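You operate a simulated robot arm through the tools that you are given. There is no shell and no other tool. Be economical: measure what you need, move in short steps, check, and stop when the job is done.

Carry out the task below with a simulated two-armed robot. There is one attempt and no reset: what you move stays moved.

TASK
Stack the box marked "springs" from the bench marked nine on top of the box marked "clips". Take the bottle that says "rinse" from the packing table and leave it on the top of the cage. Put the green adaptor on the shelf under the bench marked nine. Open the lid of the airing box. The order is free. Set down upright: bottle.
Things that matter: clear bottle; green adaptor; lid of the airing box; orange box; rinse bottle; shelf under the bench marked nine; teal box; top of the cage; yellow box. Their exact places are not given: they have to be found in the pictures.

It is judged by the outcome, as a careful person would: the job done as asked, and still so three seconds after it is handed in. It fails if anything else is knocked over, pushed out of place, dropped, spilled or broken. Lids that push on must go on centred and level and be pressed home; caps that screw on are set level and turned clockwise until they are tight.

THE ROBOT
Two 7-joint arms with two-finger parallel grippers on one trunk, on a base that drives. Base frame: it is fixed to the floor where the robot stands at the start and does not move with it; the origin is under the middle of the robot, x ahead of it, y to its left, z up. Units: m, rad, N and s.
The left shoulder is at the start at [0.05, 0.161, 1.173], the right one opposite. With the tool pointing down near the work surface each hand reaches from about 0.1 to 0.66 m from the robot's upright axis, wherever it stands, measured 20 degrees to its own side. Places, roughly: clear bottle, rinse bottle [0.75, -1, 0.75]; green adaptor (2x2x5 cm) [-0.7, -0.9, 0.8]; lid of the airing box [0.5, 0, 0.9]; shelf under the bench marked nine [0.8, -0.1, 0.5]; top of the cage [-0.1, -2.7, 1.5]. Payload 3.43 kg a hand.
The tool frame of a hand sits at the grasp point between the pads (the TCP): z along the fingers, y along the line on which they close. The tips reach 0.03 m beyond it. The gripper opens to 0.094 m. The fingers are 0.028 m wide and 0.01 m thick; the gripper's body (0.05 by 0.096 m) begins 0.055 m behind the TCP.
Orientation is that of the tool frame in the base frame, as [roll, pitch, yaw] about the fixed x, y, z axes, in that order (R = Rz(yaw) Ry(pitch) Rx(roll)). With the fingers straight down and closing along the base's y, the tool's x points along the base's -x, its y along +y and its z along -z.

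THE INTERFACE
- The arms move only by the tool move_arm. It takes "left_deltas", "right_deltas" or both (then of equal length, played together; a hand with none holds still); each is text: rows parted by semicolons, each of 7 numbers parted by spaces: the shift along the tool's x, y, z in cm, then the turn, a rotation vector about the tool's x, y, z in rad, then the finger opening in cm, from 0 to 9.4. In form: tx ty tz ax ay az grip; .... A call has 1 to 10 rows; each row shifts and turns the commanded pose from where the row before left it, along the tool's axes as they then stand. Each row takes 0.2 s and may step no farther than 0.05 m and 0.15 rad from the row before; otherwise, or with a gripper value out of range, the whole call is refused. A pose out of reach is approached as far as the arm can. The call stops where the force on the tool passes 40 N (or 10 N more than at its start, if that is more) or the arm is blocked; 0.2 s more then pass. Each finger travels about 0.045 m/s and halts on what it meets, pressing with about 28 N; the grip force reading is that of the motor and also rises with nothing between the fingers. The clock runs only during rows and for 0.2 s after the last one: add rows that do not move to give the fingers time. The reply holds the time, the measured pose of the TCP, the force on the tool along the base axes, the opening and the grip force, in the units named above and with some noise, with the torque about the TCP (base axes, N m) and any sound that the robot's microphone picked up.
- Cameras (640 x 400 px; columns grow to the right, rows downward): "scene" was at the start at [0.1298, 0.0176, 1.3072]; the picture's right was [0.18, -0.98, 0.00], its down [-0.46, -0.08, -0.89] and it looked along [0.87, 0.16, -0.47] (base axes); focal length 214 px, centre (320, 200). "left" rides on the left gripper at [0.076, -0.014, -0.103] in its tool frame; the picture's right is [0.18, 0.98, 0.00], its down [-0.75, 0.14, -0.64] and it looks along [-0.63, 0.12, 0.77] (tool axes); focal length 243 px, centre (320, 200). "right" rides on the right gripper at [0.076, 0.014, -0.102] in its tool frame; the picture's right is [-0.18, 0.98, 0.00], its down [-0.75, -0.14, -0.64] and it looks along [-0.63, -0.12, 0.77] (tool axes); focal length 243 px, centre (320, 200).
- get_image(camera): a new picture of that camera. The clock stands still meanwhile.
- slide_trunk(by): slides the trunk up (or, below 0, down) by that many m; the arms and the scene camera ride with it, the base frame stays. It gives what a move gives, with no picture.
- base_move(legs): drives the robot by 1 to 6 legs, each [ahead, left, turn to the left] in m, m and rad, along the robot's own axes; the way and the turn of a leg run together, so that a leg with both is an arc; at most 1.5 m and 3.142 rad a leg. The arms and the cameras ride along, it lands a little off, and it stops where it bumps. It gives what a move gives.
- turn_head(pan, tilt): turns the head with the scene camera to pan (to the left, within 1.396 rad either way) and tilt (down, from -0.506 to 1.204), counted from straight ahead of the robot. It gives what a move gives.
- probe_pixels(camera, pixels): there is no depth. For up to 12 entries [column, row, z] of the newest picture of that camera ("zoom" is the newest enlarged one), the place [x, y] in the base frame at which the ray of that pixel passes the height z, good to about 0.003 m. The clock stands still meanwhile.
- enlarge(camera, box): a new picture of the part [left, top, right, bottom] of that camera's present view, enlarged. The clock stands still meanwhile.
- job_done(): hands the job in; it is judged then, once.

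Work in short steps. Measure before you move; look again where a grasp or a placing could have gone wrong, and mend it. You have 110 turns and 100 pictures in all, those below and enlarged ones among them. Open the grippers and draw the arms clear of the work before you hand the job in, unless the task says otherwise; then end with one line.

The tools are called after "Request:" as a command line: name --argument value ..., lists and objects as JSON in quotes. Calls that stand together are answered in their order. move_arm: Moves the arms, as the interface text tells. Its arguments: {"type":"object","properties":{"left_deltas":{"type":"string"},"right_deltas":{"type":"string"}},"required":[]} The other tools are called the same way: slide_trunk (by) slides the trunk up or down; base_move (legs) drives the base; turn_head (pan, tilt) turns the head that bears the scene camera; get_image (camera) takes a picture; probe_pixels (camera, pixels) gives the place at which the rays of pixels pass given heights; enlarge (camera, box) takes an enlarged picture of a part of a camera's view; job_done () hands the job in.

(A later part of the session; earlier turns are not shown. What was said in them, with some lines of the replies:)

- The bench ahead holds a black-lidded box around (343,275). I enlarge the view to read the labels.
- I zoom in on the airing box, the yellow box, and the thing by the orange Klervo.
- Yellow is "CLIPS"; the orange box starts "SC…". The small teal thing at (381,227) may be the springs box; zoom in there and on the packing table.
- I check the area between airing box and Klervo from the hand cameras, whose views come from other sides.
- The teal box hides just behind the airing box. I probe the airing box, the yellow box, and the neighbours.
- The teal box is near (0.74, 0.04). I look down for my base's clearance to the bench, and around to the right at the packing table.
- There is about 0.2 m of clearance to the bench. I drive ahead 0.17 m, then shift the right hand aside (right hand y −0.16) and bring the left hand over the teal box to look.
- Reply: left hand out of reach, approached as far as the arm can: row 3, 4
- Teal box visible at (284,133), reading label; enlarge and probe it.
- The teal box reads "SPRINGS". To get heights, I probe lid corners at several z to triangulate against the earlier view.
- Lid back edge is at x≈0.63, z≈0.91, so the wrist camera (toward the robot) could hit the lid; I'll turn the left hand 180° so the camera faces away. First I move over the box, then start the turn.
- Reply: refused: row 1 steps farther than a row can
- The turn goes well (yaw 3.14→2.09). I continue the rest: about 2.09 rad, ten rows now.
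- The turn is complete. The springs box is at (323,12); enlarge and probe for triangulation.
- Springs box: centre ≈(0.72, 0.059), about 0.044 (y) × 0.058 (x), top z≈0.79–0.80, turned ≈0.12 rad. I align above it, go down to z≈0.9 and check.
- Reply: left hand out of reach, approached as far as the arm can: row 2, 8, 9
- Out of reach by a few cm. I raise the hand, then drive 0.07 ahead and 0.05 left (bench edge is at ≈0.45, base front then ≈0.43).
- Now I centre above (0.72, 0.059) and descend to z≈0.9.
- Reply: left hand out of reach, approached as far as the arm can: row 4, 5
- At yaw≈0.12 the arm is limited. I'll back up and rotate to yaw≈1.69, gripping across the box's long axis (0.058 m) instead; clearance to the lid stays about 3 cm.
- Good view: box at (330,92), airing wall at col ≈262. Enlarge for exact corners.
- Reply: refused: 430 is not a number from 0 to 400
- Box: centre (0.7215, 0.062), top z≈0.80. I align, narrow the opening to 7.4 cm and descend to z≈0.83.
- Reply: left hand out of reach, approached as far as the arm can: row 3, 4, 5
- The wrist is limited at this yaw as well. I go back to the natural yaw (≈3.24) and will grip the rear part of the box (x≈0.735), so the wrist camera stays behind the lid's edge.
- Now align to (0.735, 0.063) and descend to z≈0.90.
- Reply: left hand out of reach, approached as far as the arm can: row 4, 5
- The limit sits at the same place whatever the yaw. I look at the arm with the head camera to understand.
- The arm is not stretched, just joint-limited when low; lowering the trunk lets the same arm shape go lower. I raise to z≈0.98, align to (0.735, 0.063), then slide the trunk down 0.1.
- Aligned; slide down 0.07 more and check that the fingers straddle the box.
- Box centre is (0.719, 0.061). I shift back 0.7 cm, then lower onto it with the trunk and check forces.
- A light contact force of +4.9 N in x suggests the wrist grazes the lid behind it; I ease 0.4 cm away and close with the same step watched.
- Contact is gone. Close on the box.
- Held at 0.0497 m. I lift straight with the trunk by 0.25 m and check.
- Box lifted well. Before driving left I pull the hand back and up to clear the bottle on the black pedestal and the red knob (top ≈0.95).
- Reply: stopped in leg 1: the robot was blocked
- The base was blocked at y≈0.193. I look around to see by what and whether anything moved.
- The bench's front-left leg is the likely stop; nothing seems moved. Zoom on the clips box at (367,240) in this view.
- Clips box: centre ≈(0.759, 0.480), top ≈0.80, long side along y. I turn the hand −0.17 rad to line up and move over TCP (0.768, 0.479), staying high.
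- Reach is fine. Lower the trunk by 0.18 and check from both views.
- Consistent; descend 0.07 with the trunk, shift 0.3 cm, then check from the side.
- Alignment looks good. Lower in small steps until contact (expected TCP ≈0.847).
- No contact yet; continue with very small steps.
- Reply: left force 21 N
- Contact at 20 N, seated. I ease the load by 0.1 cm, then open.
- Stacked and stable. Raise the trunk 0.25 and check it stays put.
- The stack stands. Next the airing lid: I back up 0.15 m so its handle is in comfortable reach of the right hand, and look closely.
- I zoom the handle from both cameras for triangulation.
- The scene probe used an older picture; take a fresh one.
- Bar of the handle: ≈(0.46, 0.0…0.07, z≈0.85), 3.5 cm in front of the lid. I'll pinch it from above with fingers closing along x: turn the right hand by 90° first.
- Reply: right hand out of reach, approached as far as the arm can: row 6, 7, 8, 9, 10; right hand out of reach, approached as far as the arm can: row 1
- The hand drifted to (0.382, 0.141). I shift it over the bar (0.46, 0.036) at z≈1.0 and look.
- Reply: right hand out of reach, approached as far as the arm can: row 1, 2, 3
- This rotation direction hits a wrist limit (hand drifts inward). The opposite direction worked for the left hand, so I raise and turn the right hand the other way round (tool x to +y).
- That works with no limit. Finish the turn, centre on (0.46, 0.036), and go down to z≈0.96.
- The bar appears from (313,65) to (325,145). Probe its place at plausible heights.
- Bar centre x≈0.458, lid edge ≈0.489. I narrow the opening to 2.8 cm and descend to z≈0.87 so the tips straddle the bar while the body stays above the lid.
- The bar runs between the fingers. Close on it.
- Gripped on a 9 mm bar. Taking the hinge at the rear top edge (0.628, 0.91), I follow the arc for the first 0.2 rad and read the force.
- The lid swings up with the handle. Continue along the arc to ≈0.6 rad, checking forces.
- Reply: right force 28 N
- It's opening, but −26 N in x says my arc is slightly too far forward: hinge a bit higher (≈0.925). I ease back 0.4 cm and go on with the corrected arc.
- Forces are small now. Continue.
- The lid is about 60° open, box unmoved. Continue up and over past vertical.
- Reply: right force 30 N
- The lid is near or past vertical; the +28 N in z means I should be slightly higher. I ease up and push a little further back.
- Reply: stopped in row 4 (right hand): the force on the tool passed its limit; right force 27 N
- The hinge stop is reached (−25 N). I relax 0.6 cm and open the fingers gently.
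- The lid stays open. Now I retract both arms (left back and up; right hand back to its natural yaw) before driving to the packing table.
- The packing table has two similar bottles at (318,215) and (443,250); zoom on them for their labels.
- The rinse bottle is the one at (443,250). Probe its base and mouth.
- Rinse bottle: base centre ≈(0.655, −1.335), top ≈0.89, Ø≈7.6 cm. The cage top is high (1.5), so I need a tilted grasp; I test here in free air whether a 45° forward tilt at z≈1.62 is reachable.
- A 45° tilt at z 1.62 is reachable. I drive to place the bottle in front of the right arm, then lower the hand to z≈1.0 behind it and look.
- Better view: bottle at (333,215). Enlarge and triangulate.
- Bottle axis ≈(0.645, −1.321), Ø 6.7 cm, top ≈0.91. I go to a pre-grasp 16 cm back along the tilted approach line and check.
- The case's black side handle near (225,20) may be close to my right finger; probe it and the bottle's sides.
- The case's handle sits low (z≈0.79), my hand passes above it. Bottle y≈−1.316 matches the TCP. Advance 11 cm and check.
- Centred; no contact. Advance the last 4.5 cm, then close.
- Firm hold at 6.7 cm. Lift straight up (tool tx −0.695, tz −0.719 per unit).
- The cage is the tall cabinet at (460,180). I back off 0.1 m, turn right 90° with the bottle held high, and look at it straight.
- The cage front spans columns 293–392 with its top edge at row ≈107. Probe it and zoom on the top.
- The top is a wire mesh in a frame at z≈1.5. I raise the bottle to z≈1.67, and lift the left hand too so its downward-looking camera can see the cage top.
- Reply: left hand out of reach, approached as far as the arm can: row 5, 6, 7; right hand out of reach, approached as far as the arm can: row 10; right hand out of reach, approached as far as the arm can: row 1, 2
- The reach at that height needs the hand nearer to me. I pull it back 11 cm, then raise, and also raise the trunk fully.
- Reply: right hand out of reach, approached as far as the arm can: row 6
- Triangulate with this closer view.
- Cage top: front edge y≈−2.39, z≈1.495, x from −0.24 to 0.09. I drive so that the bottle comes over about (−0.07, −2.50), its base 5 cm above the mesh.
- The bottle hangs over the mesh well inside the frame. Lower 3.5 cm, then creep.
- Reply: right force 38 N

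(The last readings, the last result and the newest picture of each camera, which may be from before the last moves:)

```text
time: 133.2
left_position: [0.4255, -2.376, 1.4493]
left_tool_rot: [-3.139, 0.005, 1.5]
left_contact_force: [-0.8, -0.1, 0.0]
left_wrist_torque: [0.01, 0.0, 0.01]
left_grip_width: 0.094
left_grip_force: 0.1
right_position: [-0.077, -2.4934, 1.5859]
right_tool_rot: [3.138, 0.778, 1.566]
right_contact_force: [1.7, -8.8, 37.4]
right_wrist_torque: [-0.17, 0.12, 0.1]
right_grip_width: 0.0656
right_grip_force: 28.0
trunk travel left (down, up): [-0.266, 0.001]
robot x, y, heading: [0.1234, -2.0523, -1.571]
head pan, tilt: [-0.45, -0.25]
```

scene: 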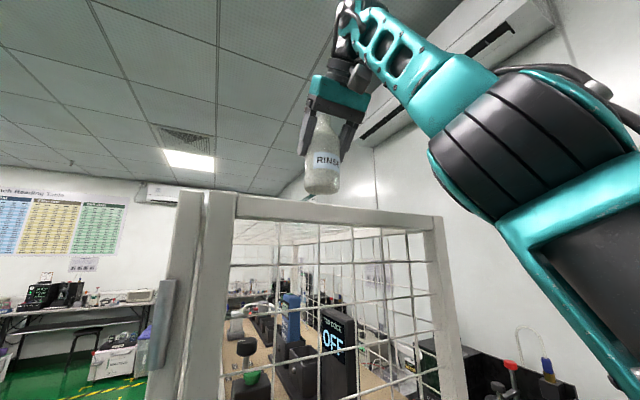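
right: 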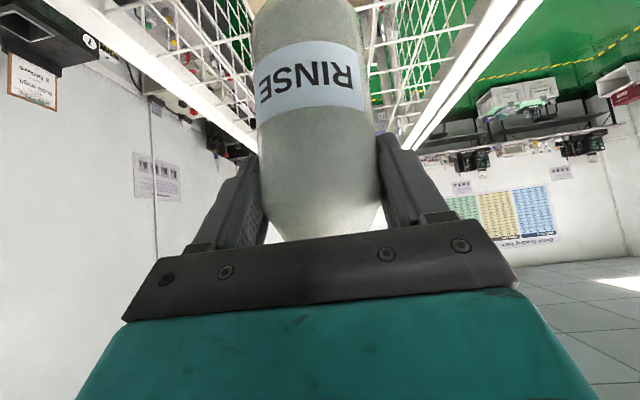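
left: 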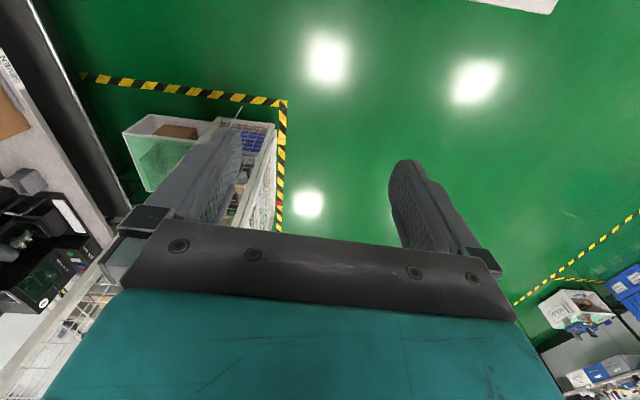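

Contact (37 N) at base z≈1.50. Relieve 0.35 cm up, read the force.

Request:
move_arm --right_deltas "-0.12 0 -0.13 0 0 0 5; -0.1 0 -0.1 0 0 0 5; 0 0 0 0 0 0 5"

Request:
enlarge --camera "scene" --box '[200, 130, 440, 280]'

```text
time: 134.0
left_position: [0.4246, -2.376, 1.4481]
left_tool_rot: [-3.141, 0.005, 1.501]
left_contact_force: [0.8, -0.4, -0.2]
left_wrist_torque: [0.01, 0.03, 0.0]
left_grip_width: 0.0942
left_grip_force: 0.1
right_position: [-0.0766, -2.4924, 1.5845]
right_tool_rot: [-3.139, 0.769, 1.569]
right_contact_force: [4.7, -3.6, 17.1]
right_wrist_torque: [-0.21, -0.35, 0.04]
right_grip_width: 0.0653
right_grip_force: 27.1
trunk travel left (down, up): [-0.266, 0.001]
robot x, y, heading: [0.119, -2.0527, -1.569]
head pan, tilt: [-0.45, -0.25]
```

```text
2.67 times, centred on (320, 205) of scene
```

zoom: 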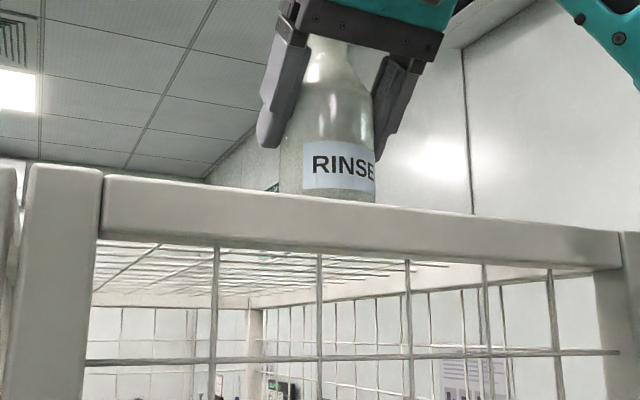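

Still 17 N; ease another 0.15 cm, then open slowly.

Request:
move_arm --right_deltas "-0.1 0 -0.1 0 0 0 5; 0 0 0 0 0 0 5; 0 0 0 0 0 0 6.8; 0 0 0 0 0 0 7.4; 0 0 0 0 0 0 8.2; 0 0 0 0 0 0 9.2; 0 0 0 0 0 0 9.4"

Request:
enlarge --camera "scene" --box '[200, 130, 440, 280]'

```text
time: 135.6
left_position: [0.4224, -2.3763, 1.4487]
left_tool_rot: [-3.141, 0.003, 1.5]
left_contact_force: [0.6, -0.2, 0.3]
left_wrist_torque: [0.0, 0.0, 0.05]
left_grip_width: 0.0938
left_grip_force: 0.1
right_position: [-0.0797, -2.4918, 1.5862]
right_tool_rot: [3.141, 0.769, 1.567]
right_contact_force: [-0.2, -1.0, 0.1]
right_wrist_torque: [0.0, -0.02, -0.02]
right_grip_width: 0.0941
right_grip_force: 0.0
trunk travel left (down, up): [-0.266, 0.001]
robot x, y, heading: [0.1216, -2.0482, -1.569]
head pan, tilt: [-0.45, -0.25]
```

```text
2.67 times, centred on (320, 205) of scene
```

zoom: 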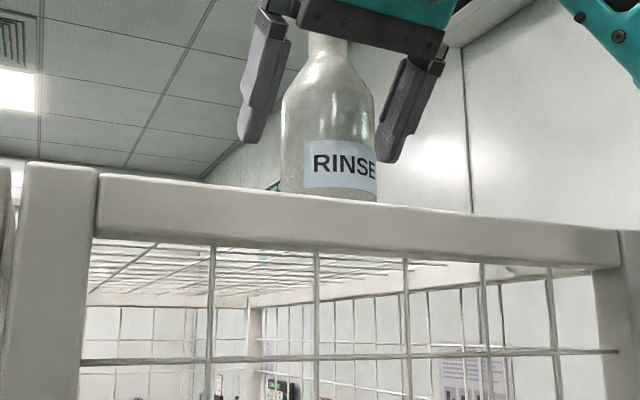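

Standing upright. I withdraw 4 cm along the tool axis, then back the base away.

Request:
move_arm --right_deltas "0 0 -2 0 0 0 9.4; 0 0 -2 0 0 0 9.4; 0 0 0 0 0 0 9.4"

Request:
base_move --legs '[[-0.4, 0, 0]]'

Request:
turn_head --pan -0.2 --tilt 0.0

Request:
get_image --camera "scene"

```text
time: 136.4
left_position: [0.422, -2.3763, 1.4483]
left_tool_rot: [-3.139, 0.004, 1.502]
left_contact_force: [0.2, -0.6, -0.5]
left_wrist_torque: [-0.01, 0.02, 0.02]
left_grip_width: 0.0941
left_grip_force: 0.0
right_position: [-0.0772, -2.4658, 1.6151]
right_tool_rot: [-3.141, 0.769, 1.568]
right_contact_force: [0.1, 0.1, -0.1]
right_wrist_torque: [0.02, -0.02, 0.0]
right_grip_width: 0.0942
right_grip_force: 0.0
trunk travel left (down, up): [-0.266, 0.001]
robot x, y, heading: [0.1216, -2.0521, -1.574]
head pan, tilt: [-0.45, -0.25]
```

```text
time: 138.9
left_position: [0.4128, -1.9788, 1.4481]
left_tool_rot: [-3.14, 0.005, 1.499]
left_contact_force: [0.1, -0.1, -0.4]
left_wrist_torque: [0.03, -0.01, 0.01]
left_grip_width: 0.0939
left_grip_force: 0.1
right_position: [-0.0882, -2.0646, 1.6149]
right_tool_rot: [-3.139, 0.77, 1.562]
right_contact_force: [0.1, -0.4, 0.9]
right_wrist_torque: [-0.04, -0.01, 0.0]
right_grip_width: 0.094
right_grip_force: 0.1
trunk travel left (down, up): [-0.266, 0.001]
robot x, y, heading: [0.1124, -1.6534, -1.575]
head pan, tilt: [-0.45, -0.25]
```

```text
time: 139.7
left_position: [0.4126, -1.979, 1.4482]
left_tool_rot: [-3.14, 0.003, 1.499]
left_contact_force: [-0.4, -0.2, -0.5]
left_wrist_torque: [0.02, 0.02, -0.01]
left_grip_width: 0.0941
left_grip_force: 0.1
right_position: [-0.087, -2.0648, 1.6143]
right_tool_rot: [-3.141, 0.766, 1.563]
right_contact_force: [0.0, -0.4, -0.1]
right_wrist_torque: [-0.02, -0.02, 0.0]
right_grip_width: 0.0937
right_grip_force: 0.0
trunk travel left (down, up): [-0.266, 0.001]
robot x, y, heading: [0.1165, -1.6533, -1.573]
head pan, tilt: [-0.201, 0.0]
```

```text
15 pictures are left
```

scene: 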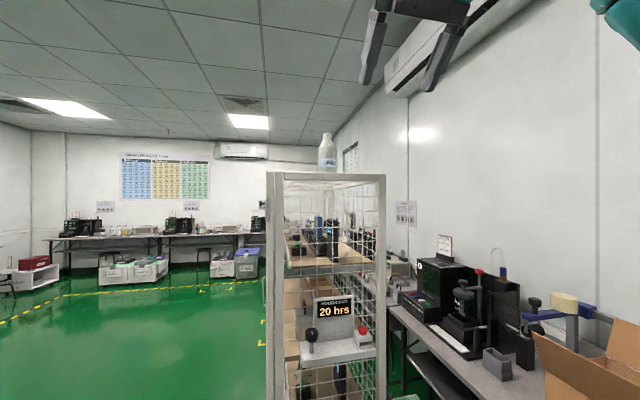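

The bottle stands on the cage. Next, the green adaptor near (−0.7, −0.9): I turn right to face that bench, move off the packing table, go alongside, and look.

Request:
base_move --legs '[[0, 0, -1.57], [0.15, 0, 0], [0, -0.5, 0]]'

Request:
turn_head --pan -0.2 --tilt 0.6

Request:
get_image --camera "scene"

```text
time: 147.5
left_position: [-0.3543, -1.4421, 1.4489]
left_tool_rot: [-3.141, 0.004, -0.081]
left_contact_force: [-0.5, 0.5, -1.7]
left_wrist_torque: [-0.03, 0.03, 0.01]
left_grip_width: 0.0938
left_grip_force: 0.1
right_position: [-0.4365, -0.9413, 1.6141]
right_tool_rot: [3.141, 0.766, -0.017]
right_contact_force: [0.0, -0.2, 1.3]
right_wrist_torque: [-0.04, 0.0, -0.01]
right_grip_width: 0.0941
right_grip_force: 0.0
trunk travel left (down, up): [-0.266, 0.001]
robot x, y, heading: [-0.0275, -1.1431, 3.135]
head pan, tilt: [-0.201, 0.0]
```

```text
time: 148.5
left_position: [-0.3537, -1.4431, 1.4485]
left_tool_rot: [-3.14, 0.004, -0.083]
left_contact_force: [-0.3, 0.1, 0.7]
left_wrist_torque: [0.01, 0.0, -0.01]
left_grip_width: 0.0938
left_grip_force: 0.1
right_position: [-0.435, -0.9418, 1.6138]
right_tool_rot: [-3.141, 0.768, -0.016]
right_contact_force: [0.9, 0.1, 0.1]
right_wrist_torque: [-0.01, -0.02, 0.01]
right_grip_width: 0.0942
right_grip_force: 0.2
trunk travel left (down, up): [-0.266, 0.001]
robot x, y, heading: [-0.0257, -1.1468, 3.136]
head pan, tilt: [-0.201, 0.6]
```

```text
14 pictures are left
```

scene: 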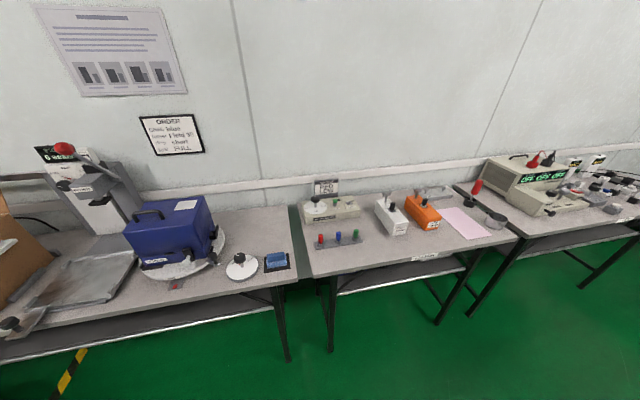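

A rack holds red, blue and green pieces at (338,240); zoom and probe the green one.

Request:
enlarge --camera "scene" --box '[295, 200, 375, 262]'

Request:
probe_pixels --camera "scene" --pixels '[[356, 243, 0.75], [356, 240, 0.78], [356, 232, 0.81], [338, 246, 0.75], [320, 248, 0.75], [330, 276, 0.75], [440, 256, 0.75]]'

```text
6.45 times, centred on (335, 231) of scene
```

zoom: 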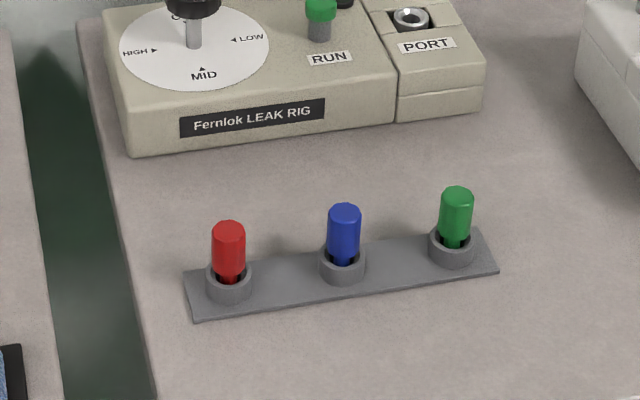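

```text
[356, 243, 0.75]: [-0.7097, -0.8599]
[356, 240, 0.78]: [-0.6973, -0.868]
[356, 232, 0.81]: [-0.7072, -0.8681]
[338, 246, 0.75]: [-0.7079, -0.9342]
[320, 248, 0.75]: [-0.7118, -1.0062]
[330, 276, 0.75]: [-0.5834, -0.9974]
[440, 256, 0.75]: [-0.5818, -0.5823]
```

Green adaptor stands in its socket at ≈(−0.713, −0.863), top ≈0.812. I'll grip it with a 60°-from-vertical tilt, so it stays upright for the low shelf later. Drive closer, adjust tilt, lower the trunk.

Request:
base_move --legs '[[0.2, -0.08, 0]]'

Request:
move_arm --right_deltas "0 0 0 0 -0.14 0 4; 0 0 0 0 -0.14 0 4; 0 0 0 0 0 0 4; 0 0 0 0 0 0 4; 0 0 0 0 0 0 4; 0 0 0 0 0 0 4"

Request:
slide_trunk --by -0.2

```text
time: 150.1
left_position: [-0.5573, -1.3616, 1.4481]
left_tool_rot: [-3.139, 0.004, -0.085]
left_contact_force: [-0.8, 1.0, 0.0]
left_wrist_torque: [0.0, 0.01, 0.02]
left_grip_width: 0.0938
left_grip_force: 0.0
right_position: [-0.6384, -0.8598, 1.6145]
right_tool_rot: [3.14, 0.768, -0.019]
right_contact_force: [0.1, -0.1, 0.1]
right_wrist_torque: [0.0, 0.01, -0.02]
right_grip_width: 0.0939
right_grip_force: 0.0
trunk travel left (down, up): [-0.266, 0.001]
robot x, y, heading: [-0.2279, -1.0648, 3.128]
head pan, tilt: [-0.201, 0.6]
```

```text
time: 151.5
left_position: [-0.5569, -1.3599, 1.4492]
left_tool_rot: [-3.14, 0.005, -0.084]
left_contact_force: [-0.4, 0.4, -0.1]
left_wrist_torque: [-0.01, -0.02, 0.0]
left_grip_width: 0.0943
left_grip_force: 0.1
right_position: [-0.6376, -0.8595, 1.6145]
right_tool_rot: [-3.139, 1.047, -0.019]
right_contact_force: [-0.1, -0.4, -0.7]
right_wrist_torque: [0.0, -0.02, 0.0]
right_grip_width: 0.04
right_grip_force: 0.0
trunk travel left (down, up): [-0.266, 0.001]
robot x, y, heading: [-0.2322, -1.0667, 3.126]
head pan, tilt: [-0.201, 0.6]
```

```text
time: 153.7
left_position: [-0.5566, -1.3613, 1.2482]
left_tool_rot: [-3.14, 0.005, -0.083]
left_contact_force: [0.2, -0.2, 0.4]
left_wrist_torque: [0.02, 0.02, -0.03]
left_grip_width: 0.0941
left_grip_force: 0.1
right_position: [-0.6378, -0.8591, 1.415]
right_tool_rot: [-3.14, 1.049, -0.018]
right_contact_force: [0.6, -0.1, 0.5]
right_wrist_torque: [0.03, -0.01, 0.0]
right_grip_width: 0.0401
right_grip_force: 0.0
trunk travel left (down, up): [-0.066, 0.201]
robot x, y, heading: [-0.2294, -1.0653, 3.13]
head pan, tilt: [-0.201, 0.6]
```

Move down to the pre-grasp point, 12 cm before the adaptor.

Request:
move_arm --right_deltas "4.15 0 2.07 0 0 0 4; 4.15 0 2.07 0 0 0 4; 4.15 0 2.07 0 0 0 4; 4.15 0 2.07 0 0 0 4; 4.15 0 2.07 0 0 0 4; 4.15 0 2.07 0 0 0 4; 4.15 0 2.07 0 0 0 4; 4.15 0 2.07 0 0 0 4; 4.15 0 2.07 0 0 0 4; 4.15 0 2.07 0 0 0 4"

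Request:
move_arm --right_deltas "4.15 0 2.07 0 0 0 4; 4.1 0 2.07 0 0 0 4; 0 0 0 0 0 0 4"

Request:
get_image --camera "right"

```text
time: 155.9
left_position: [-0.5563, -1.3603, 1.2487]
left_tool_rot: [-3.14, 0.002, -0.084]
left_contact_force: [-1.1, 0.4, -0.5]
left_wrist_torque: [0.0, 0.03, 0.03]
left_grip_width: 0.0939
left_grip_force: 0.0
right_position: [-0.6598, -0.8695, 0.9684]
right_tool_rot: [-3.141, 1.049, -0.018]
right_contact_force: [-0.5, 0.4, -0.6]
right_wrist_torque: [-0.03, 0.04, -0.01]
right_grip_width: 0.04
right_grip_force: 0.0
right hand out of reach, approached as far as the arm can: row 8, 9, 10
trunk travel left (down, up): [-0.066, 0.201]
robot x, y, heading: [-0.2274, -1.0651, 3.125]
head pan, tilt: [-0.201, 0.6]
```

```text
time: 156.7
left_position: [-0.5559, -1.36, 1.2485]
left_tool_rot: [3.141, 0.003, -0.083]
left_contact_force: [0.2, 0.2, -1.2]
left_wrist_torque: [0.01, 0.01, -0.02]
left_grip_width: 0.094
left_grip_force: 0.2
right_position: [-0.653, -0.8827, 0.8846]
right_tool_rot: [3.098, 1.048, -0.028]
right_contact_force: [0.4, -0.2, -1.1]
right_wrist_torque: [-0.01, -0.01, 0.05]
right_grip_width: 0.0401
right_grip_force: 0.1
right hand out of reach, approached as far as the arm can: row 2
trunk travel left (down, up): [-0.066, 0.201]
robot x, y, heading: [-0.2285, -1.0592, 3.127]
head pan, tilt: [-0.201, 0.6]
```

```text
12 pictures are left
```

right: 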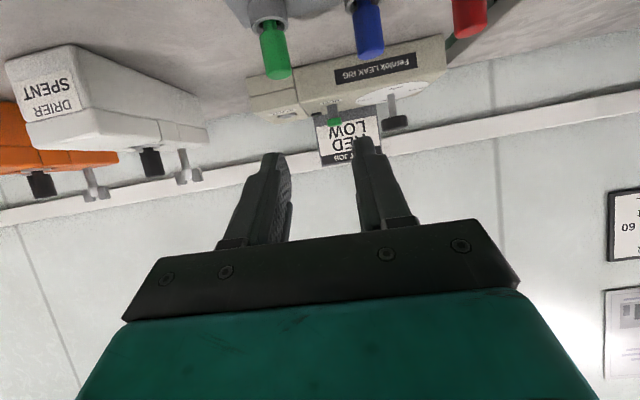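

Too close for this tilt. I back the base 0.12 m, undo the small roll error (ax +0.043), and look again.

Request:
base_move --legs '[[-0.12, 0, 0]]'

Request:
move_arm --right_deltas "0 0 0 0.043 0 0 4; 0 -1.8 0 0 0 0 4; 0 0 0 0 0 0 4"

Request:
get_image --camera "right"

```text
time: 157.9
left_position: [-0.4366, -1.3627, 1.2486]
left_tool_rot: [-3.139, 0.006, -0.083]
left_contact_force: [-0.2, 0.6, 0.5]
left_wrist_torque: [0.01, 0.0, 0.0]
left_grip_width: 0.0941
left_grip_force: 0.1
right_position: [-0.5345, -0.8842, 0.8844]
right_tool_rot: [3.103, 1.048, -0.024]
right_contact_force: [0.2, 0.1, 0.2]
right_wrist_torque: [-0.01, 0.0, 0.01]
right_grip_width: 0.0401
right_grip_force: 0.1
trunk travel left (down, up): [-0.066, 0.201]
robot x, y, heading: [-0.1133, -1.0639, 3.127]
head pan, tilt: [-0.201, 0.6]
```

```text
time: 158.8
left_position: [-0.4383, -1.3628, 1.2487]
left_tool_rot: [-3.139, 0.003, -0.084]
left_contact_force: [0.0, -0.1, -0.4]
left_wrist_torque: [-0.02, 0.02, 0.0]
left_grip_width: 0.094
left_grip_force: 0.1
right_position: [-0.5355, -0.8669, 0.8856]
right_tool_rot: [-3.136, 1.046, -0.024]
right_contact_force: [-0.1, 0.0, -0.3]
right_wrist_torque: [0.0, 0.03, -0.01]
right_grip_width: 0.0403
right_grip_force: 0.1
trunk travel left (down, up): [-0.066, 0.201]
robot x, y, heading: [-0.1101, -1.0644, 3.127]
head pan, tilt: [-0.201, 0.6]
```

```text
11 pictures are left
```

right: 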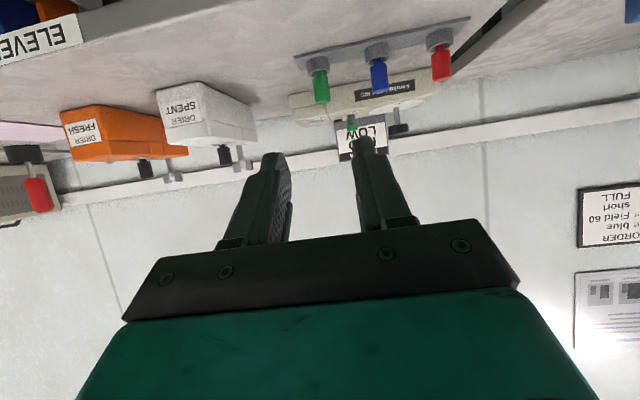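

Good view; the adaptor spans (319,72)–(321,102). Probe.

Request:
probe_pixels --camera "right" --pixels '[[321, 102, 0.81], [321, 102, 0.815], [319, 88, 0.79], [319, 88, 0.8], [318, 74, 0.775], [329, 88, 0.795], [312, 88, 0.795]]'

```text
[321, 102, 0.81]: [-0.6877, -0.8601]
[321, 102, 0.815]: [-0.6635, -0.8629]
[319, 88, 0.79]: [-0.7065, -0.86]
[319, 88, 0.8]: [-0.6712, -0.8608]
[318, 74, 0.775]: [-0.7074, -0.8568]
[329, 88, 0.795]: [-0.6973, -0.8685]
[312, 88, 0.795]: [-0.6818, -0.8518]
```

Adaptor centre ≈(−0.713, −0.861). Advance to TCP (−0.708, −0.862, 0.803).

Request:
move_arm --right_deltas "-0.3 -0.1 3.8 0 0 0 4; -0.3 -0.1 3.8 0 0 0 4; -0.3 -0.1 3.8 0 0 0 4; -0.3 0 3.8 0 0 0 4; -0.3 0 2 0 0 0 4; 0 0 0 0 0 0 4"

Request:
get_image --camera "right"

```text
time: 160.2
left_position: [-0.4372, -1.3634, 1.2488]
left_tool_rot: [-3.139, 0.005, -0.084]
left_contact_force: [-1.1, 0.0, 0.3]
left_wrist_torque: [0.02, 0.01, -0.01]
left_grip_width: 0.0941
left_grip_force: 0.0
right_position: [-0.6768, -0.8428, 0.8337]
right_tool_rot: [-3.135, 1.043, -0.025]
right_contact_force: [0.3, 0.3, 0.0]
right_wrist_torque: [0.0, 0.0, 0.04]
right_grip_width: 0.04
right_grip_force: 0.1
right hand out of reach, approached as far as the arm can: row 3, 4
trunk travel left (down, up): [-0.066, 0.201]
robot x, y, heading: [-0.1037, -1.0674, 3.127]
head pan, tilt: [-0.201, 0.6]
```

```text
10 pictures are left
```

right: 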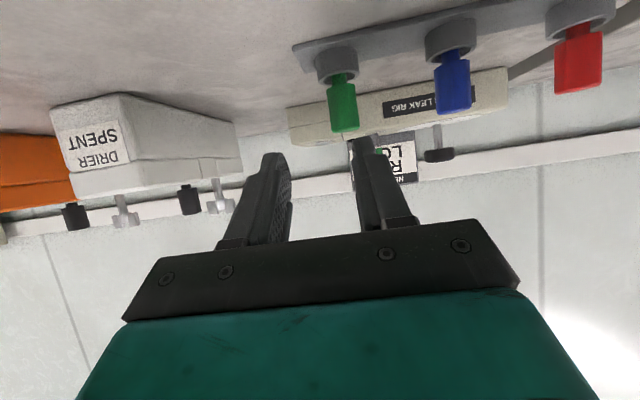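

The arm is at its reach edge and drifted sideways. I back off 2.5 cm, correct y with the base, lower with the trunk by 0.043, and check before advancing with the base.

Request:
move_arm --right_deltas "0 0 -2.5 0 0 0 4; 0 0 0 0 0 0 4"

Request:
base_move --legs '[[0, 0.019, 0]]'

Request:
slide_trunk --by -0.043

```text
time: 160.8
left_position: [-0.4367, -1.3639, 1.2494]
left_tool_rot: [-3.139, 0.004, -0.085]
left_contact_force: [0.1, 0.1, 0.2]
left_wrist_torque: [0.0, -0.04, 0.01]
left_grip_width: 0.0939
left_grip_force: 0.1
right_position: [-0.6565, -0.8432, 0.8458]
right_tool_rot: [-3.138, 1.046, -0.025]
right_contact_force: [0.0, -0.7, -0.3]
right_wrist_torque: [0.01, -0.02, -0.01]
right_grip_width: 0.04
right_grip_force: 0.2
trunk travel left (down, up): [-0.066, 0.201]
robot x, y, heading: [-0.1101, -1.0657, 3.127]
head pan, tilt: [-0.201, 0.6]
```

```text
time: 161.5
left_position: [-0.4375, -1.3828, 1.249]
left_tool_rot: [-3.141, 0.001, -0.085]
left_contact_force: [-0.4, -0.6, -1.0]
left_wrist_torque: [0.01, 0.0, -0.01]
left_grip_width: 0.0942
left_grip_force: 0.1
right_position: [-0.6566, -0.8622, 0.8446]
right_tool_rot: [-3.136, 1.044, -0.022]
right_contact_force: [-0.1, -1.2, -0.3]
right_wrist_torque: [-0.01, -0.01, 0.01]
right_grip_width: 0.0401
right_grip_force: 0.1
trunk travel left (down, up): [-0.066, 0.201]
robot x, y, heading: [-0.109, -1.0807, 3.127]
head pan, tilt: [-0.201, 0.6]
```

```text
time: 162.4
left_position: [-0.4379, -1.3821, 1.2055]
left_tool_rot: [-3.139, 0.006, -0.084]
left_contact_force: [-0.4, 0.8, -0.3]
left_wrist_torque: [0.02, 0.0, -0.02]
left_grip_width: 0.0938
left_grip_force: 0.1
right_position: [-0.6561, -0.8613, 0.8028]
right_tool_rot: [-3.136, 1.048, -0.026]
right_contact_force: [-0.7, 0.3, 0.4]
right_wrist_torque: [0.01, 0.0, 0.04]
right_grip_width: 0.0399
right_grip_force: 0.1
trunk travel left (down, up): [-0.023, 0.244]
robot x, y, heading: [-0.1109, -1.0831, 3.128]
head pan, tilt: [-0.201, 0.6]
```

Aligned at y −0.861, z 0.803. Advance 5.2 cm with the base.

Request:
base_move --legs '[[0.052, 0, 0]]'

Request:
get_image --camera "right"

```text
time: 163.3
left_position: [-0.4905, -1.3827, 1.2063]
left_tool_rot: [-3.139, 0.003, -0.083]
left_contact_force: [-0.4, -1.4, 0.7]
left_wrist_torque: [-0.02, -0.03, 0.03]
left_grip_width: 0.094
left_grip_force: 0.1
right_position: [-0.7077, -0.8613, 0.8014]
right_tool_rot: [-3.137, 1.046, -0.024]
right_contact_force: [-0.4, 0.4, -0.1]
right_wrist_torque: [0.0, 0.0, -0.01]
right_grip_width: 0.0398
right_grip_force: 0.0
trunk travel left (down, up): [-0.023, 0.244]
robot x, y, heading: [-0.1599, -1.0883, 3.125]
head pan, tilt: [-0.201, 0.6]
```

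```text
9 pictures are left
```

right: 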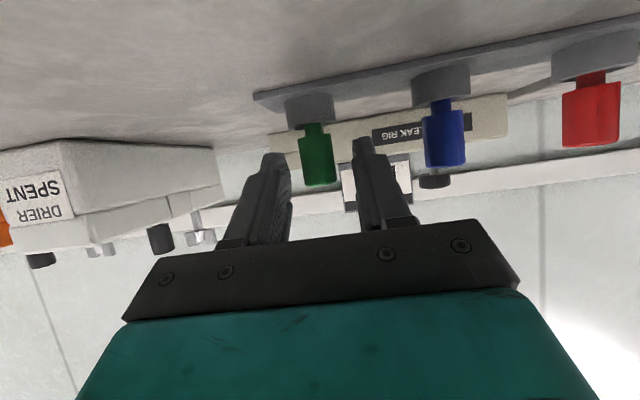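

The adaptor is between the fingers but rather low (top at row 185, TCP level). Lower the trunk 0.7 cm, check forces, and close.

Request:
slide_trunk --by -0.007

Request:
move_arm --right_deltas "0 0 0 0 0 0 3; 0 0 0 0 0 0 2; 0 0 0 0 0 0 1; 0 0 0 0 0 0 1; 0 0 0 0 0 0 1"

```text
time: 163.9
left_position: [-0.489, -1.3817, 1.1982]
left_tool_rot: [-3.139, 0.004, -0.083]
left_contact_force: [0.1, 0.2, 0.2]
left_wrist_torque: [0.0, 0.02, 0.02]
left_grip_width: 0.0941
left_grip_force: 0.0
right_position: [-0.7075, -0.8623, 0.7959]
right_tool_rot: [-3.136, 1.047, -0.022]
right_contact_force: [0.3, 0.4, -0.4]
right_wrist_torque: [0.02, 0.01, 0.01]
right_grip_width: 0.0401
right_grip_force: 0.0
trunk travel left (down, up): [-0.016, 0.251]
robot x, y, heading: [-0.1596, -1.0837, 3.128]
head pan, tilt: [-0.201, 0.6]
```

```text
time: 165.1
left_position: [-0.4901, -1.3813, 1.1986]
left_tool_rot: [-3.14, 0.004, -0.082]
left_contact_force: [-0.5, 0.4, -0.1]
left_wrist_torque: [0.01, -0.01, -0.02]
left_grip_width: 0.0938
left_grip_force: 0.0
right_position: [-0.7077, -0.8611, 0.7954]
right_tool_rot: [-3.136, 1.047, -0.024]
right_contact_force: [0.7, -0.1, 0.0]
right_wrist_torque: [-0.01, -0.01, 0.0]
right_grip_width: 0.0172
right_grip_force: 28.4
trunk travel left (down, up): [-0.016, 0.251]
robot x, y, heading: [-0.1579, -1.0868, 3.127]
head pan, tilt: [-0.201, 0.6]
```

Gripped (1.7 cm). Lift 0.15 straight with the trunk and check.

Request:
slide_trunk --by 0.15

Request:
base_move --legs '[[-0.2, 0, 0]]'

Request:
get_image --camera "right"

```text
time: 166.8
left_position: [-0.4896, -1.3816, 1.3479]
left_tool_rot: [-3.14, 0.004, -0.084]
left_contact_force: [0.4, 1.3, -0.1]
left_wrist_torque: [0.01, 0.02, -0.03]
left_grip_width: 0.0942
left_grip_force: 0.1
right_position: [-0.7085, -0.863, 0.9453]
right_tool_rot: [-3.137, 1.045, -0.024]
right_contact_force: [0.0, -0.7, -0.8]
right_wrist_torque: [0.03, 0.0, 0.03]
right_grip_width: 0.0167
right_grip_force: 28.1
trunk travel left (down, up): [-0.166, 0.101]
robot x, y, heading: [-0.1609, -1.0839, 3.127]
head pan, tilt: [-0.201, 0.6]
```

```text
time: 168.4
left_position: [-0.289, -1.3849, 1.3491]
left_tool_rot: [-3.14, 0.005, -0.084]
left_contact_force: [0.5, 0.7, 0.2]
left_wrist_torque: [-0.01, -0.03, 0.01]
left_grip_width: 0.0942
left_grip_force: 0.1
right_position: [-0.5083, -0.8627, 0.9458]
right_tool_rot: [-3.137, 1.047, -0.024]
right_contact_force: [-0.6, -0.4, 0.9]
right_wrist_torque: [0.0, 0.0, -0.01]
right_grip_width: 0.017
right_grip_force: 27.9
trunk travel left (down, up): [-0.166, 0.101]
robot x, y, heading: [0.0401, -1.0871, 3.127]
head pan, tilt: [-0.201, 0.6]
```

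```text
8 pictures are left
```

right: 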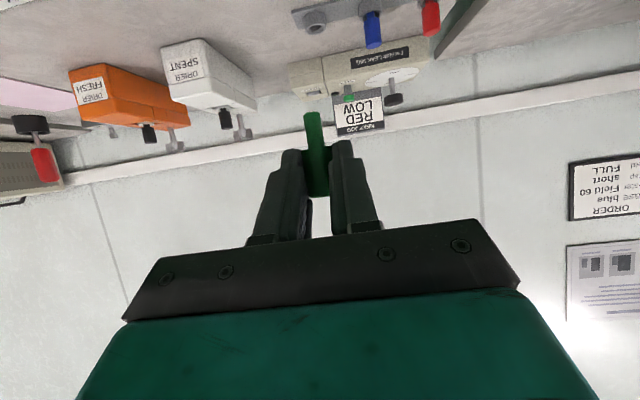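

Held upright. I raise the hand to z≈1.25 for travelling, turn around (left half-turn), and drive back along to bench nine.

Request:
move_arm --right_deltas "-4.3 0 -2.5 0 0 0 1; -4.3 0 -2.5 0 0 0 1; -4.3 0 -2.5 0 0 0 1; -4.3 0 -2.5 0 0 0 1; 0 0 0 0 0 0 1"

Request:
slide_trunk --by 0.1

Request:
base_move --legs '[[0.12, 0, 0], [0, 0, -3.125], [0, 1.2, 0]]'

```text
time: 169.6
left_position: [-0.2904, -1.3828, 1.3477]
left_tool_rot: [-3.138, 0.003, -0.084]
left_contact_force: [0.8, -0.3, 0.0]
left_wrist_torque: [0.01, 0.0, -0.05]
left_grip_width: 0.0944
left_grip_force: 0.1
right_position: [-0.5067, -0.8652, 1.1435]
right_tool_rot: [-3.135, 1.045, -0.023]
right_contact_force: [-0.3, 0.2, -0.2]
right_wrist_torque: [0.01, -0.01, 0.0]
right_grip_width: 0.017
right_grip_force: 28.3
trunk travel left (down, up): [-0.166, 0.101]
robot x, y, heading: [0.0351, -1.087, 3.123]
head pan, tilt: [-0.201, 0.6]
```

```text
time: 171.0
left_position: [-0.2901, -1.3843, 1.4487]
left_tool_rot: [-3.14, 0.002, -0.083]
left_contact_force: [0.3, 0.4, -1.0]
left_wrist_torque: [0.01, 0.01, -0.03]
left_grip_width: 0.0939
left_grip_force: 0.1
right_position: [-0.5059, -0.8654, 1.2422]
right_tool_rot: [-3.136, 1.044, -0.025]
right_contact_force: [-0.7, 0.5, -0.5]
right_wrist_torque: [-0.02, -0.01, 0.01]
right_grip_width: 0.0169
right_grip_force: 27.9
trunk travel left (down, up): [-0.266, 0.001]
robot x, y, heading: [0.0417, -1.0882, 3.132]
head pan, tilt: [-0.201, 0.6]
```

```text
time: 185.0
left_position: [0.2483, 0.3741, 1.4487]
left_tool_rot: [-3.139, 0.004, 3.066]
left_contact_force: [0.6, 0.1, -0.5]
left_wrist_torque: [0.01, 0.01, 0.0]
left_grip_width: 0.0942
left_grip_force: 0.0
right_position: [0.4696, -0.1424, 1.2418]
right_tool_rot: [-3.138, 1.045, 3.127]
right_contact_force: [0.8, 0.0, 0.3]
right_wrist_torque: [-0.01, 0.0, -0.02]
right_grip_width: 0.0171
right_grip_force: 27.8
trunk travel left (down, up): [-0.266, 0.001]
robot x, y, heading: [-0.0758, 0.0681, -0.002]
head pan, tilt: [-0.201, 0.6]
```

Back 0.15 m, lower the trunk fully, then look at the shelf under the bench.

Request:
base_move --legs '[[-0.15, 0, 0]]'

Request:
slide_trunk --by -0.26

Request:
turn_head --pan -0.1 --tilt 0.65

Request:
get_image --camera "scene"

```text
time: 186.4
left_position: [0.0976, 0.3749, 1.4486]
left_tool_rot: [-3.14, 0.006, 3.067]
left_contact_force: [-0.5, 0.7, -0.3]
left_wrist_torque: [-0.02, -0.04, 0.01]
left_grip_width: 0.0943
left_grip_force: 0.1
right_position: [0.3192, -0.1423, 1.2427]
right_tool_rot: [-3.137, 1.047, 3.126]
right_contact_force: [-0.3, -0.3, -0.6]
right_wrist_torque: [0.05, -0.02, -0.02]
right_grip_width: 0.0168
right_grip_force: 28.2
trunk travel left (down, up): [-0.266, 0.001]
robot x, y, heading: [-0.2288, 0.0758, -0.004]
head pan, tilt: [-0.201, 0.6]
```

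```text
time: 189.0
left_position: [0.0984, 0.375, 1.1891]
left_tool_rot: [-3.141, 0.003, 3.068]
left_contact_force: [-0.4, -1.1, 0.1]
left_wrist_torque: [-0.02, -0.01, -0.02]
left_grip_width: 0.0939
left_grip_force: 0.0
right_position: [0.3191, -0.1423, 0.9815]
right_tool_rot: [-3.138, 1.045, 3.126]
right_contact_force: [0.1, 0.0, 0.8]
right_wrist_torque: [-0.02, 0.0, 0.0]
right_grip_width: 0.0172
right_grip_force: 27.9
trunk travel left (down, up): [-0.006, 0.261]
robot x, y, heading: [-0.2267, 0.0775, 0.001]
head pan, tilt: [-0.201, 0.6]
```

```text
time: 189.7
left_position: [0.0977, 0.374, 1.188]
left_tool_rot: [-3.14, 0.004, 3.068]
left_contact_force: [0.4, -0.7, 0.1]
left_wrist_torque: [0.02, 0.0, 0.03]
left_grip_width: 0.094
left_grip_force: 0.1
right_position: [0.3199, -0.1408, 0.9831]
right_tool_rot: [-3.137, 1.046, 3.125]
right_contact_force: [-0.6, 0.3, -0.1]
right_wrist_torque: [-0.02, 0.03, 0.03]
right_grip_width: 0.0171
right_grip_force: 28.3
trunk travel left (down, up): [-0.006, 0.261]
robot x, y, heading: [-0.229, 0.075, -0.005]
head pan, tilt: [-0.099, 0.649]
```

```text
7 pictures are left
```

scene: 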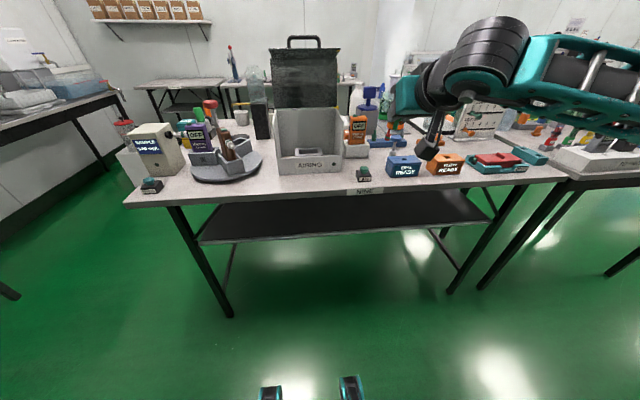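

The shelf is clear: front edge from (198,243) to (490,222). Probe its front edge, and the table edge.

Request:
probe_pixels --camera "scene" --pixels '[[380, 230, 0.5], [380, 230, 0.48], [380, 230, 0.53], [200, 243, 0.5], [490, 222, 0.5], [380, 188, 0.75], [380, 195, 0.72], [232, 317, 0.0], [448, 292, 0.0], [380, 215, 0.5]]'

```text
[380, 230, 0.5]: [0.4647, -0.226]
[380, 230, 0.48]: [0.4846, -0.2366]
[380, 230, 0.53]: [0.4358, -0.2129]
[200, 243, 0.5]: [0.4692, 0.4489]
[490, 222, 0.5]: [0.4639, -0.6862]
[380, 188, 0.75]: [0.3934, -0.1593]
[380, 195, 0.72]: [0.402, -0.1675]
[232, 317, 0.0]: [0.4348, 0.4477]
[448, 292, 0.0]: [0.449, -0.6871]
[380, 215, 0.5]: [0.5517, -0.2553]
```

Shelf front edge x≈0.465 (z≈0.5), bench edge x≈0.39. I lower the hand in front of the bench, in two parts to catch any drift.

Request:
move_arm --right_deltas "3.95 0 2.28 0 0 0 1; 3.95 0 2.28 0 0 0 1; 3.95 0 2.28 0 0 0 1; 3.95 0 2.28 0 0 0 1; 0 0 0 0 0 0 1"

```text
time: 190.9
left_position: [0.098, 0.3743, 1.1875]
left_tool_rot: [3.141, 0.003, 3.068]
left_contact_force: [-1.0, -0.1, 0.6]
left_wrist_torque: [-0.01, 0.02, 0.0]
left_grip_width: 0.0939
left_grip_force: 0.1
right_position: [0.3199, -0.1408, 0.8007]
right_tool_rot: [-3.137, 1.047, 3.126]
right_contact_force: [-0.9, -0.4, -0.1]
right_wrist_torque: [-0.02, -0.02, 0.01]
right_grip_width: 0.0181
right_grip_force: 28.3
trunk travel left (down, up): [-0.006, 0.261]
robot x, y, heading: [-0.2293, 0.075, -0.001]
head pan, tilt: [-0.099, 0.649]
```

Request:
move_arm --right_deltas "3.95 0 2.28 0 0 0 1; 3.95 0 2.28 0 0 0 1; 3.4 0 1.96 0 0 0 1; 0 0 0 0 0 0 1"

```text
time: 191.9
left_position: [0.0967, 0.3745, 1.1878]
left_tool_rot: [-3.14, 0.003, 3.068]
left_contact_force: [0.3, -0.2, 0.0]
left_wrist_torque: [0.02, -0.01, 0.04]
left_grip_width: 0.0941
left_grip_force: 0.1
right_position: [0.3189, -0.1408, 0.7894]
right_tool_rot: [-3.139, 1.046, 3.125]
right_contact_force: [-0.1, 0.7, 0.3]
right_wrist_torque: [-0.04, -0.01, 0.04]
right_grip_width: 0.0178
right_grip_force: 27.5
right hand out of reach, approached as far as the arm can: row 1, 2, 3
trunk travel left (down, up): [-0.006, 0.261]
robot x, y, heading: [-0.2318, 0.0732, -0.003]
head pan, tilt: [-0.099, 0.649]
```

The wrist nears alignment with the forearm, so I ease the tilt to 45° and continue straight down in front of the bench.

Request:
move_arm --right_deltas "0 0 0 0 0.131 0 1; 0 0 0 0 0.131 0 1; 3.1 0 3.1 0 0 0 1; 3.1 0 3.1 0 0 0 1; 3.1 0 3.1 0 0 0 1; 2.6 0 2.6 0 0 0 1; 0 0 0 0 0 0 1"

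```text
time: 193.5
left_position: [0.0975, 0.375, 1.1885]
left_tool_rot: [-3.141, 0.004, 3.068]
left_contact_force: [-0.4, 0.7, 0.4]
left_wrist_torque: [0.01, 0.04, -0.02]
left_grip_width: 0.094
left_grip_force: 0.1
right_position: [0.3207, -0.1403, 0.6204]
right_tool_rot: [-3.138, 0.784, 3.123]
right_contact_force: [-0.4, 0.3, -0.4]
right_wrist_torque: [-0.02, 0.01, 0.01]
right_grip_width: 0.0175
right_grip_force: 27.9
trunk travel left (down, up): [-0.006, 0.261]
robot x, y, heading: [-0.2284, 0.079, -0.01]
head pan, tilt: [-0.099, 0.649]
```

Reached z 0.62. Lower to 0.56, drive 0.175 forward under the bench, and view.

Request:
move_arm --right_deltas "2.1 0 2.1 0 0 0 1; 2.1 0 2.1 0 0 0 1; 0 0 0 0 0 0 1"

Request:
base_move --legs '[[0.178, 0, 0]]'

Request:
get_image --camera "right"

```text
time: 194.3
left_position: [0.0983, 0.3748, 1.1887]
left_tool_rot: [-3.139, 0.003, 3.068]
left_contact_force: [-0.5, 0.5, -0.6]
left_wrist_torque: [0.02, 0.01, 0.02]
left_grip_width: 0.0942
left_grip_force: 0.0
right_position: [0.3229, -0.1444, 0.6007]
right_tool_rot: [3.14, 0.78, 3.127]
right_contact_force: [-0.1, 0.5, -0.6]
right_wrist_torque: [0.02, 0.03, -0.01]
right_grip_width: 0.018
right_grip_force: 28.1
right hand out of reach, approached as far as the arm can: row 1, 2
trunk travel left (down, up): [-0.006, 0.261]
robot x, y, heading: [-0.2281, 0.0712, -0.004]
head pan, tilt: [-0.099, 0.649]
```

```text
time: 195.8
left_position: [0.2687, 0.3723, 1.1908]
left_tool_rot: [3.141, 0.01, 3.063]
left_contact_force: [-0.4, 0.3, 0.6]
left_wrist_torque: [0.01, 0.03, 0.01]
left_grip_width: 0.0942
left_grip_force: 0.1
right_position: [0.4811, -0.1438, 0.5898]
right_tool_rot: [-3.139, 0.754, -3.141]
right_contact_force: [0.4, -0.6, -0.6]
right_wrist_torque: [0.01, -0.01, 0.02]
right_grip_width: 0.0178
right_grip_force: 28.1
trunk travel left (down, up): [-0.006, 0.261]
robot x, y, heading: [-0.0522, 0.0693, -0.007]
head pan, tilt: [-0.099, 0.649]
```

```text
6 pictures are left
```

right: 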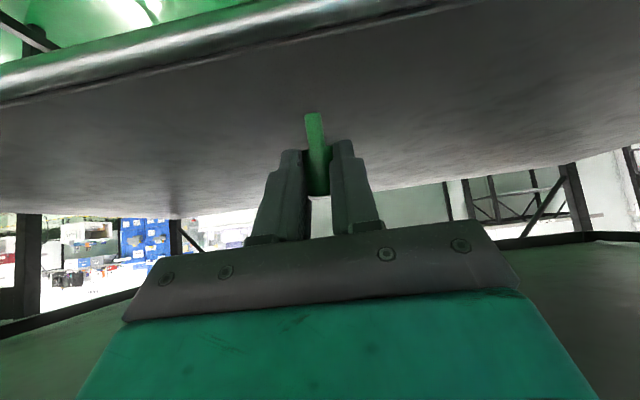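

The hand is over the shelf at z≈0.59 but must come lower. I extend forward-down while raising the pitch back (adaptor upright again), with the force stop as guard, and view.

Request:
move_arm --right_deltas "-0.66 0 2.05 0 -0.05 0 1; -0.66 0 2.05 0 -0.05 0 1; -0.66 0 2.05 0 -0.05 0 1; -0.66 0 2.05 0 -0.05 0 1; -0.66 0 2.05 0 -0.05 0 1; 0 0 0 0 0 0 1"

Request:
get_image --camera "right"

```text
time: 197.2
left_position: [0.2744, 0.3726, 1.1895]
left_tool_rot: [-3.139, 0.005, 3.064]
left_contact_force: [0.2, 0.3, 0.9]
left_wrist_torque: [-0.01, 0.0, -0.01]
left_grip_width: 0.0941
left_grip_force: 0.1
right_position: [0.4827, -0.1448, 0.5847]
right_tool_rot: [-3.137, 0.746, -3.14]
right_contact_force: [-0.6, 0.1, 0.9]
right_wrist_torque: [-0.02, 0.0, 0.01]
right_grip_width: 0.018
right_grip_force: 28.0
right hand out of reach, approached as far as the arm can: row 1, 2, 3, 4, 5
trunk travel left (down, up): [-0.006, 0.261]
robot x, y, heading: [-0.0457, 0.0748, -0.006]
head pan, tilt: [-0.099, 0.649]
```

```text
5 pictures are left
5 turns are left
```

right: 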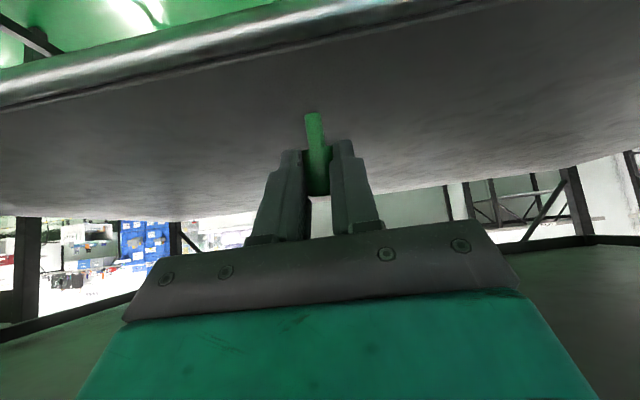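

Five turns remain. I back the base 0.12 m to straighten the arm, then reach in forward and down, gradually flattening the pitch; then view.

Request:
base_move --legs '[[-0.12, 0, 0]]'

Request:
move_arm --right_deltas "-2.25 0 3.46 0 0 0 1; -2.25 0 3.46 0 0 0 1; -2.25 0 3.46 0 0 0 1; -1.1 0 1.02 0 -0.05 0 1; -1.1 0 1.02 0 -0.05 0 1; -1.1 0 1.02 0 -0.05 0 1; 0 0 0 0 0 0 1"

Request:
get_image --camera "right"

Request:
probe_pixels --camera "right" --pixels '[[312, 112, 0.5], [318, 120, 0.52], [320, 40, 0.5], [320, 20, 0.5], [320, 60, 0.5]]'

```text
time: 198.4
left_position: [0.1568, 0.3734, 1.1885]
left_tool_rot: [-3.139, 0.003, 3.065]
left_contact_force: [0.4, 0.0, -0.4]
left_wrist_torque: [0.01, -0.01, 0.01]
left_grip_width: 0.0944
left_grip_force: 0.0
right_position: [0.365, -0.1446, 0.5855]
right_tool_rot: [-3.135, 0.748, -3.141]
right_contact_force: [-0.7, 0.4, 0.7]
right_wrist_torque: [-0.01, 0.01, -0.01]
right_grip_width: 0.0178
right_grip_force: 28.3
trunk travel left (down, up): [-0.006, 0.261]
robot x, y, heading: [-0.1674, 0.0756, -0.009]
head pan, tilt: [-0.099, 0.649]
```

```text
time: 200.0
left_position: [0.1577, 0.3736, 1.1881]
left_tool_rot: [3.141, 0.004, 3.065]
left_contact_force: [-0.8, -0.4, 0.2]
left_wrist_torque: [0.04, 0.0, -0.06]
left_grip_width: 0.0938
left_grip_force: 0.0
right_position: [0.5289, -0.1441, 0.5574]
right_tool_rot: [-3.137, 0.899, -3.138]
right_contact_force: [0.0, 0.5, 2.1]
right_wrist_torque: [0.04, 0.06, -0.04]
right_grip_width: 0.018
right_grip_force: 27.7
trunk travel left (down, up): [-0.006, 0.261]
robot x, y, heading: [-0.17, 0.0767, -0.006]
head pan, tilt: [-0.099, 0.649]
```

```text
4 pictures are left
```

right: 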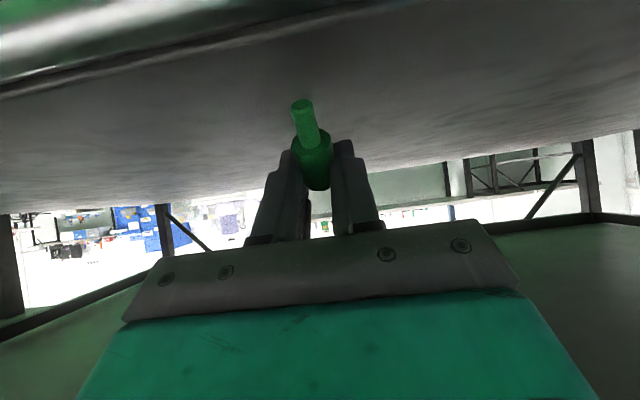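

```text
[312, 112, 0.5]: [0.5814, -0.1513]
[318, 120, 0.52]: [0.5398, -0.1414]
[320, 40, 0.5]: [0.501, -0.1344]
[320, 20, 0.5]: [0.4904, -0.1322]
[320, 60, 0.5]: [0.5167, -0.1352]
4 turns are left
```

Reached (0.529, z 0.557); the adaptor's foot already touches the shelf (+2 N, it swivelled in the grip). I ease it a bit further in and down, then open gently and look.

Request:
move_arm --right_deltas "-0.23 0 1.09 0 -0.04 0 1; -0.23 0 1.09 0 -0.04 0 1; 0 0 0 0 0 0 1; 0 0 0 0 0 0 2; 0 0 0 0 0 0 2.4; 0 0 0 0 0 0 3.2; 0 0 0 0 0 0 4.5; 0 0 0 0 0 0 6; 0 0 0 0 0 0 6"

Request:
get_image --camera "right"

```text
time: 202.0
left_position: [0.1572, 0.3722, 1.1875]
left_tool_rot: [-3.14, 0.003, 3.065]
left_contact_force: [0.6, 0.3, -0.1]
left_wrist_torque: [0.0, 0.0, 0.01]
left_grip_width: 0.0937
left_grip_force: 0.0
right_position: [0.5436, -0.142, 0.5565]
right_tool_rot: [-3.136, 0.977, -3.139]
right_contact_force: [-0.1, 0.9, 0.4]
right_wrist_torque: [0.01, 0.02, 0.02]
right_grip_width: 0.0602
right_grip_force: 0.0
right hand out of reach, approached as far as the arm can: row 2
trunk travel left (down, up): [-0.006, 0.261]
robot x, y, heading: [-0.1692, 0.0781, -0.011]
head pan, tilt: [-0.099, 0.649]
```

```text
3 pictures are left
3 turns are left
```

right: 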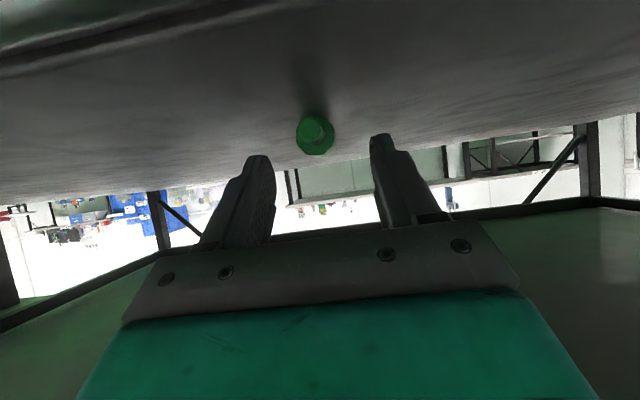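

The adaptor lies at rest on the shelf. Withdraw by driving straight back and take a last look.

Request:
base_move --legs '[[-0.17, 0, 0]]'

Request:
get_image --camera "right"

Request:
get_image --camera "scene"

```text
time: 203.7
left_position: [-0.0104, 0.3769, 1.1905]
left_tool_rot: [-3.139, 0.005, 3.062]
left_contact_force: [-0.8, 0.7, -0.8]
left_wrist_torque: [0.02, -0.01, -0.02]
left_grip_width: 0.0941
left_grip_force: 0.0
right_position: [0.3766, -0.1389, 0.5561]
right_tool_rot: [-3.135, 0.98, -3.138]
right_contact_force: [-0.4, -0.6, 0.2]
right_wrist_torque: [0.02, 0.01, -0.02]
right_grip_width: 0.06
right_grip_force: 0.1
trunk travel left (down, up): [-0.006, 0.261]
robot x, y, heading: [-0.339, 0.0768, -0.008]
head pan, tilt: [-0.099, 0.649]
stopped in leg 1: the robot was blocked; the commanded pose is now the measured one
```

```text
2 pictures are left
```

right: 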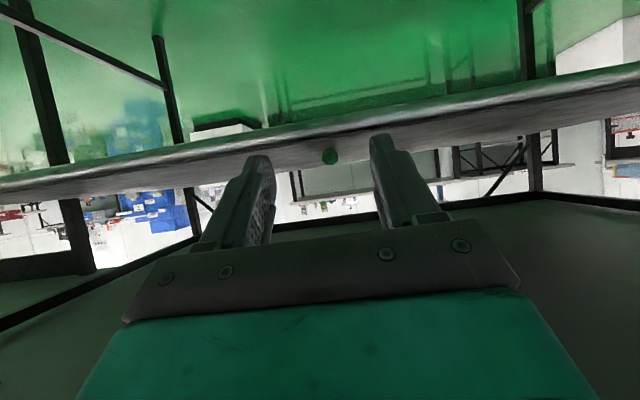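

```text
1 pictures are left
2 turns are left
```

scene: 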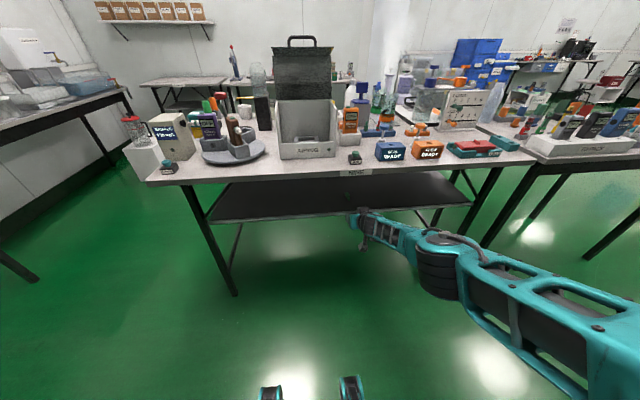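

The adaptor lies on the shelf, and the lid is still open. The arms are clear and the grippers are open, so I hand the job in.

Request:
job_done

```text
The job is handed in.
```

All four jobs were done and handed in: "springs" is stacked on "clips", the rinse bottle stands upright on the cage top, the green adaptor lies on its side on the shelf under bench nine, and the airing box lid is open; the base bumped three times (once likely bench nine's leg; on the last backward move I did not look behind), and nothing looked displaced in the pictures I took.
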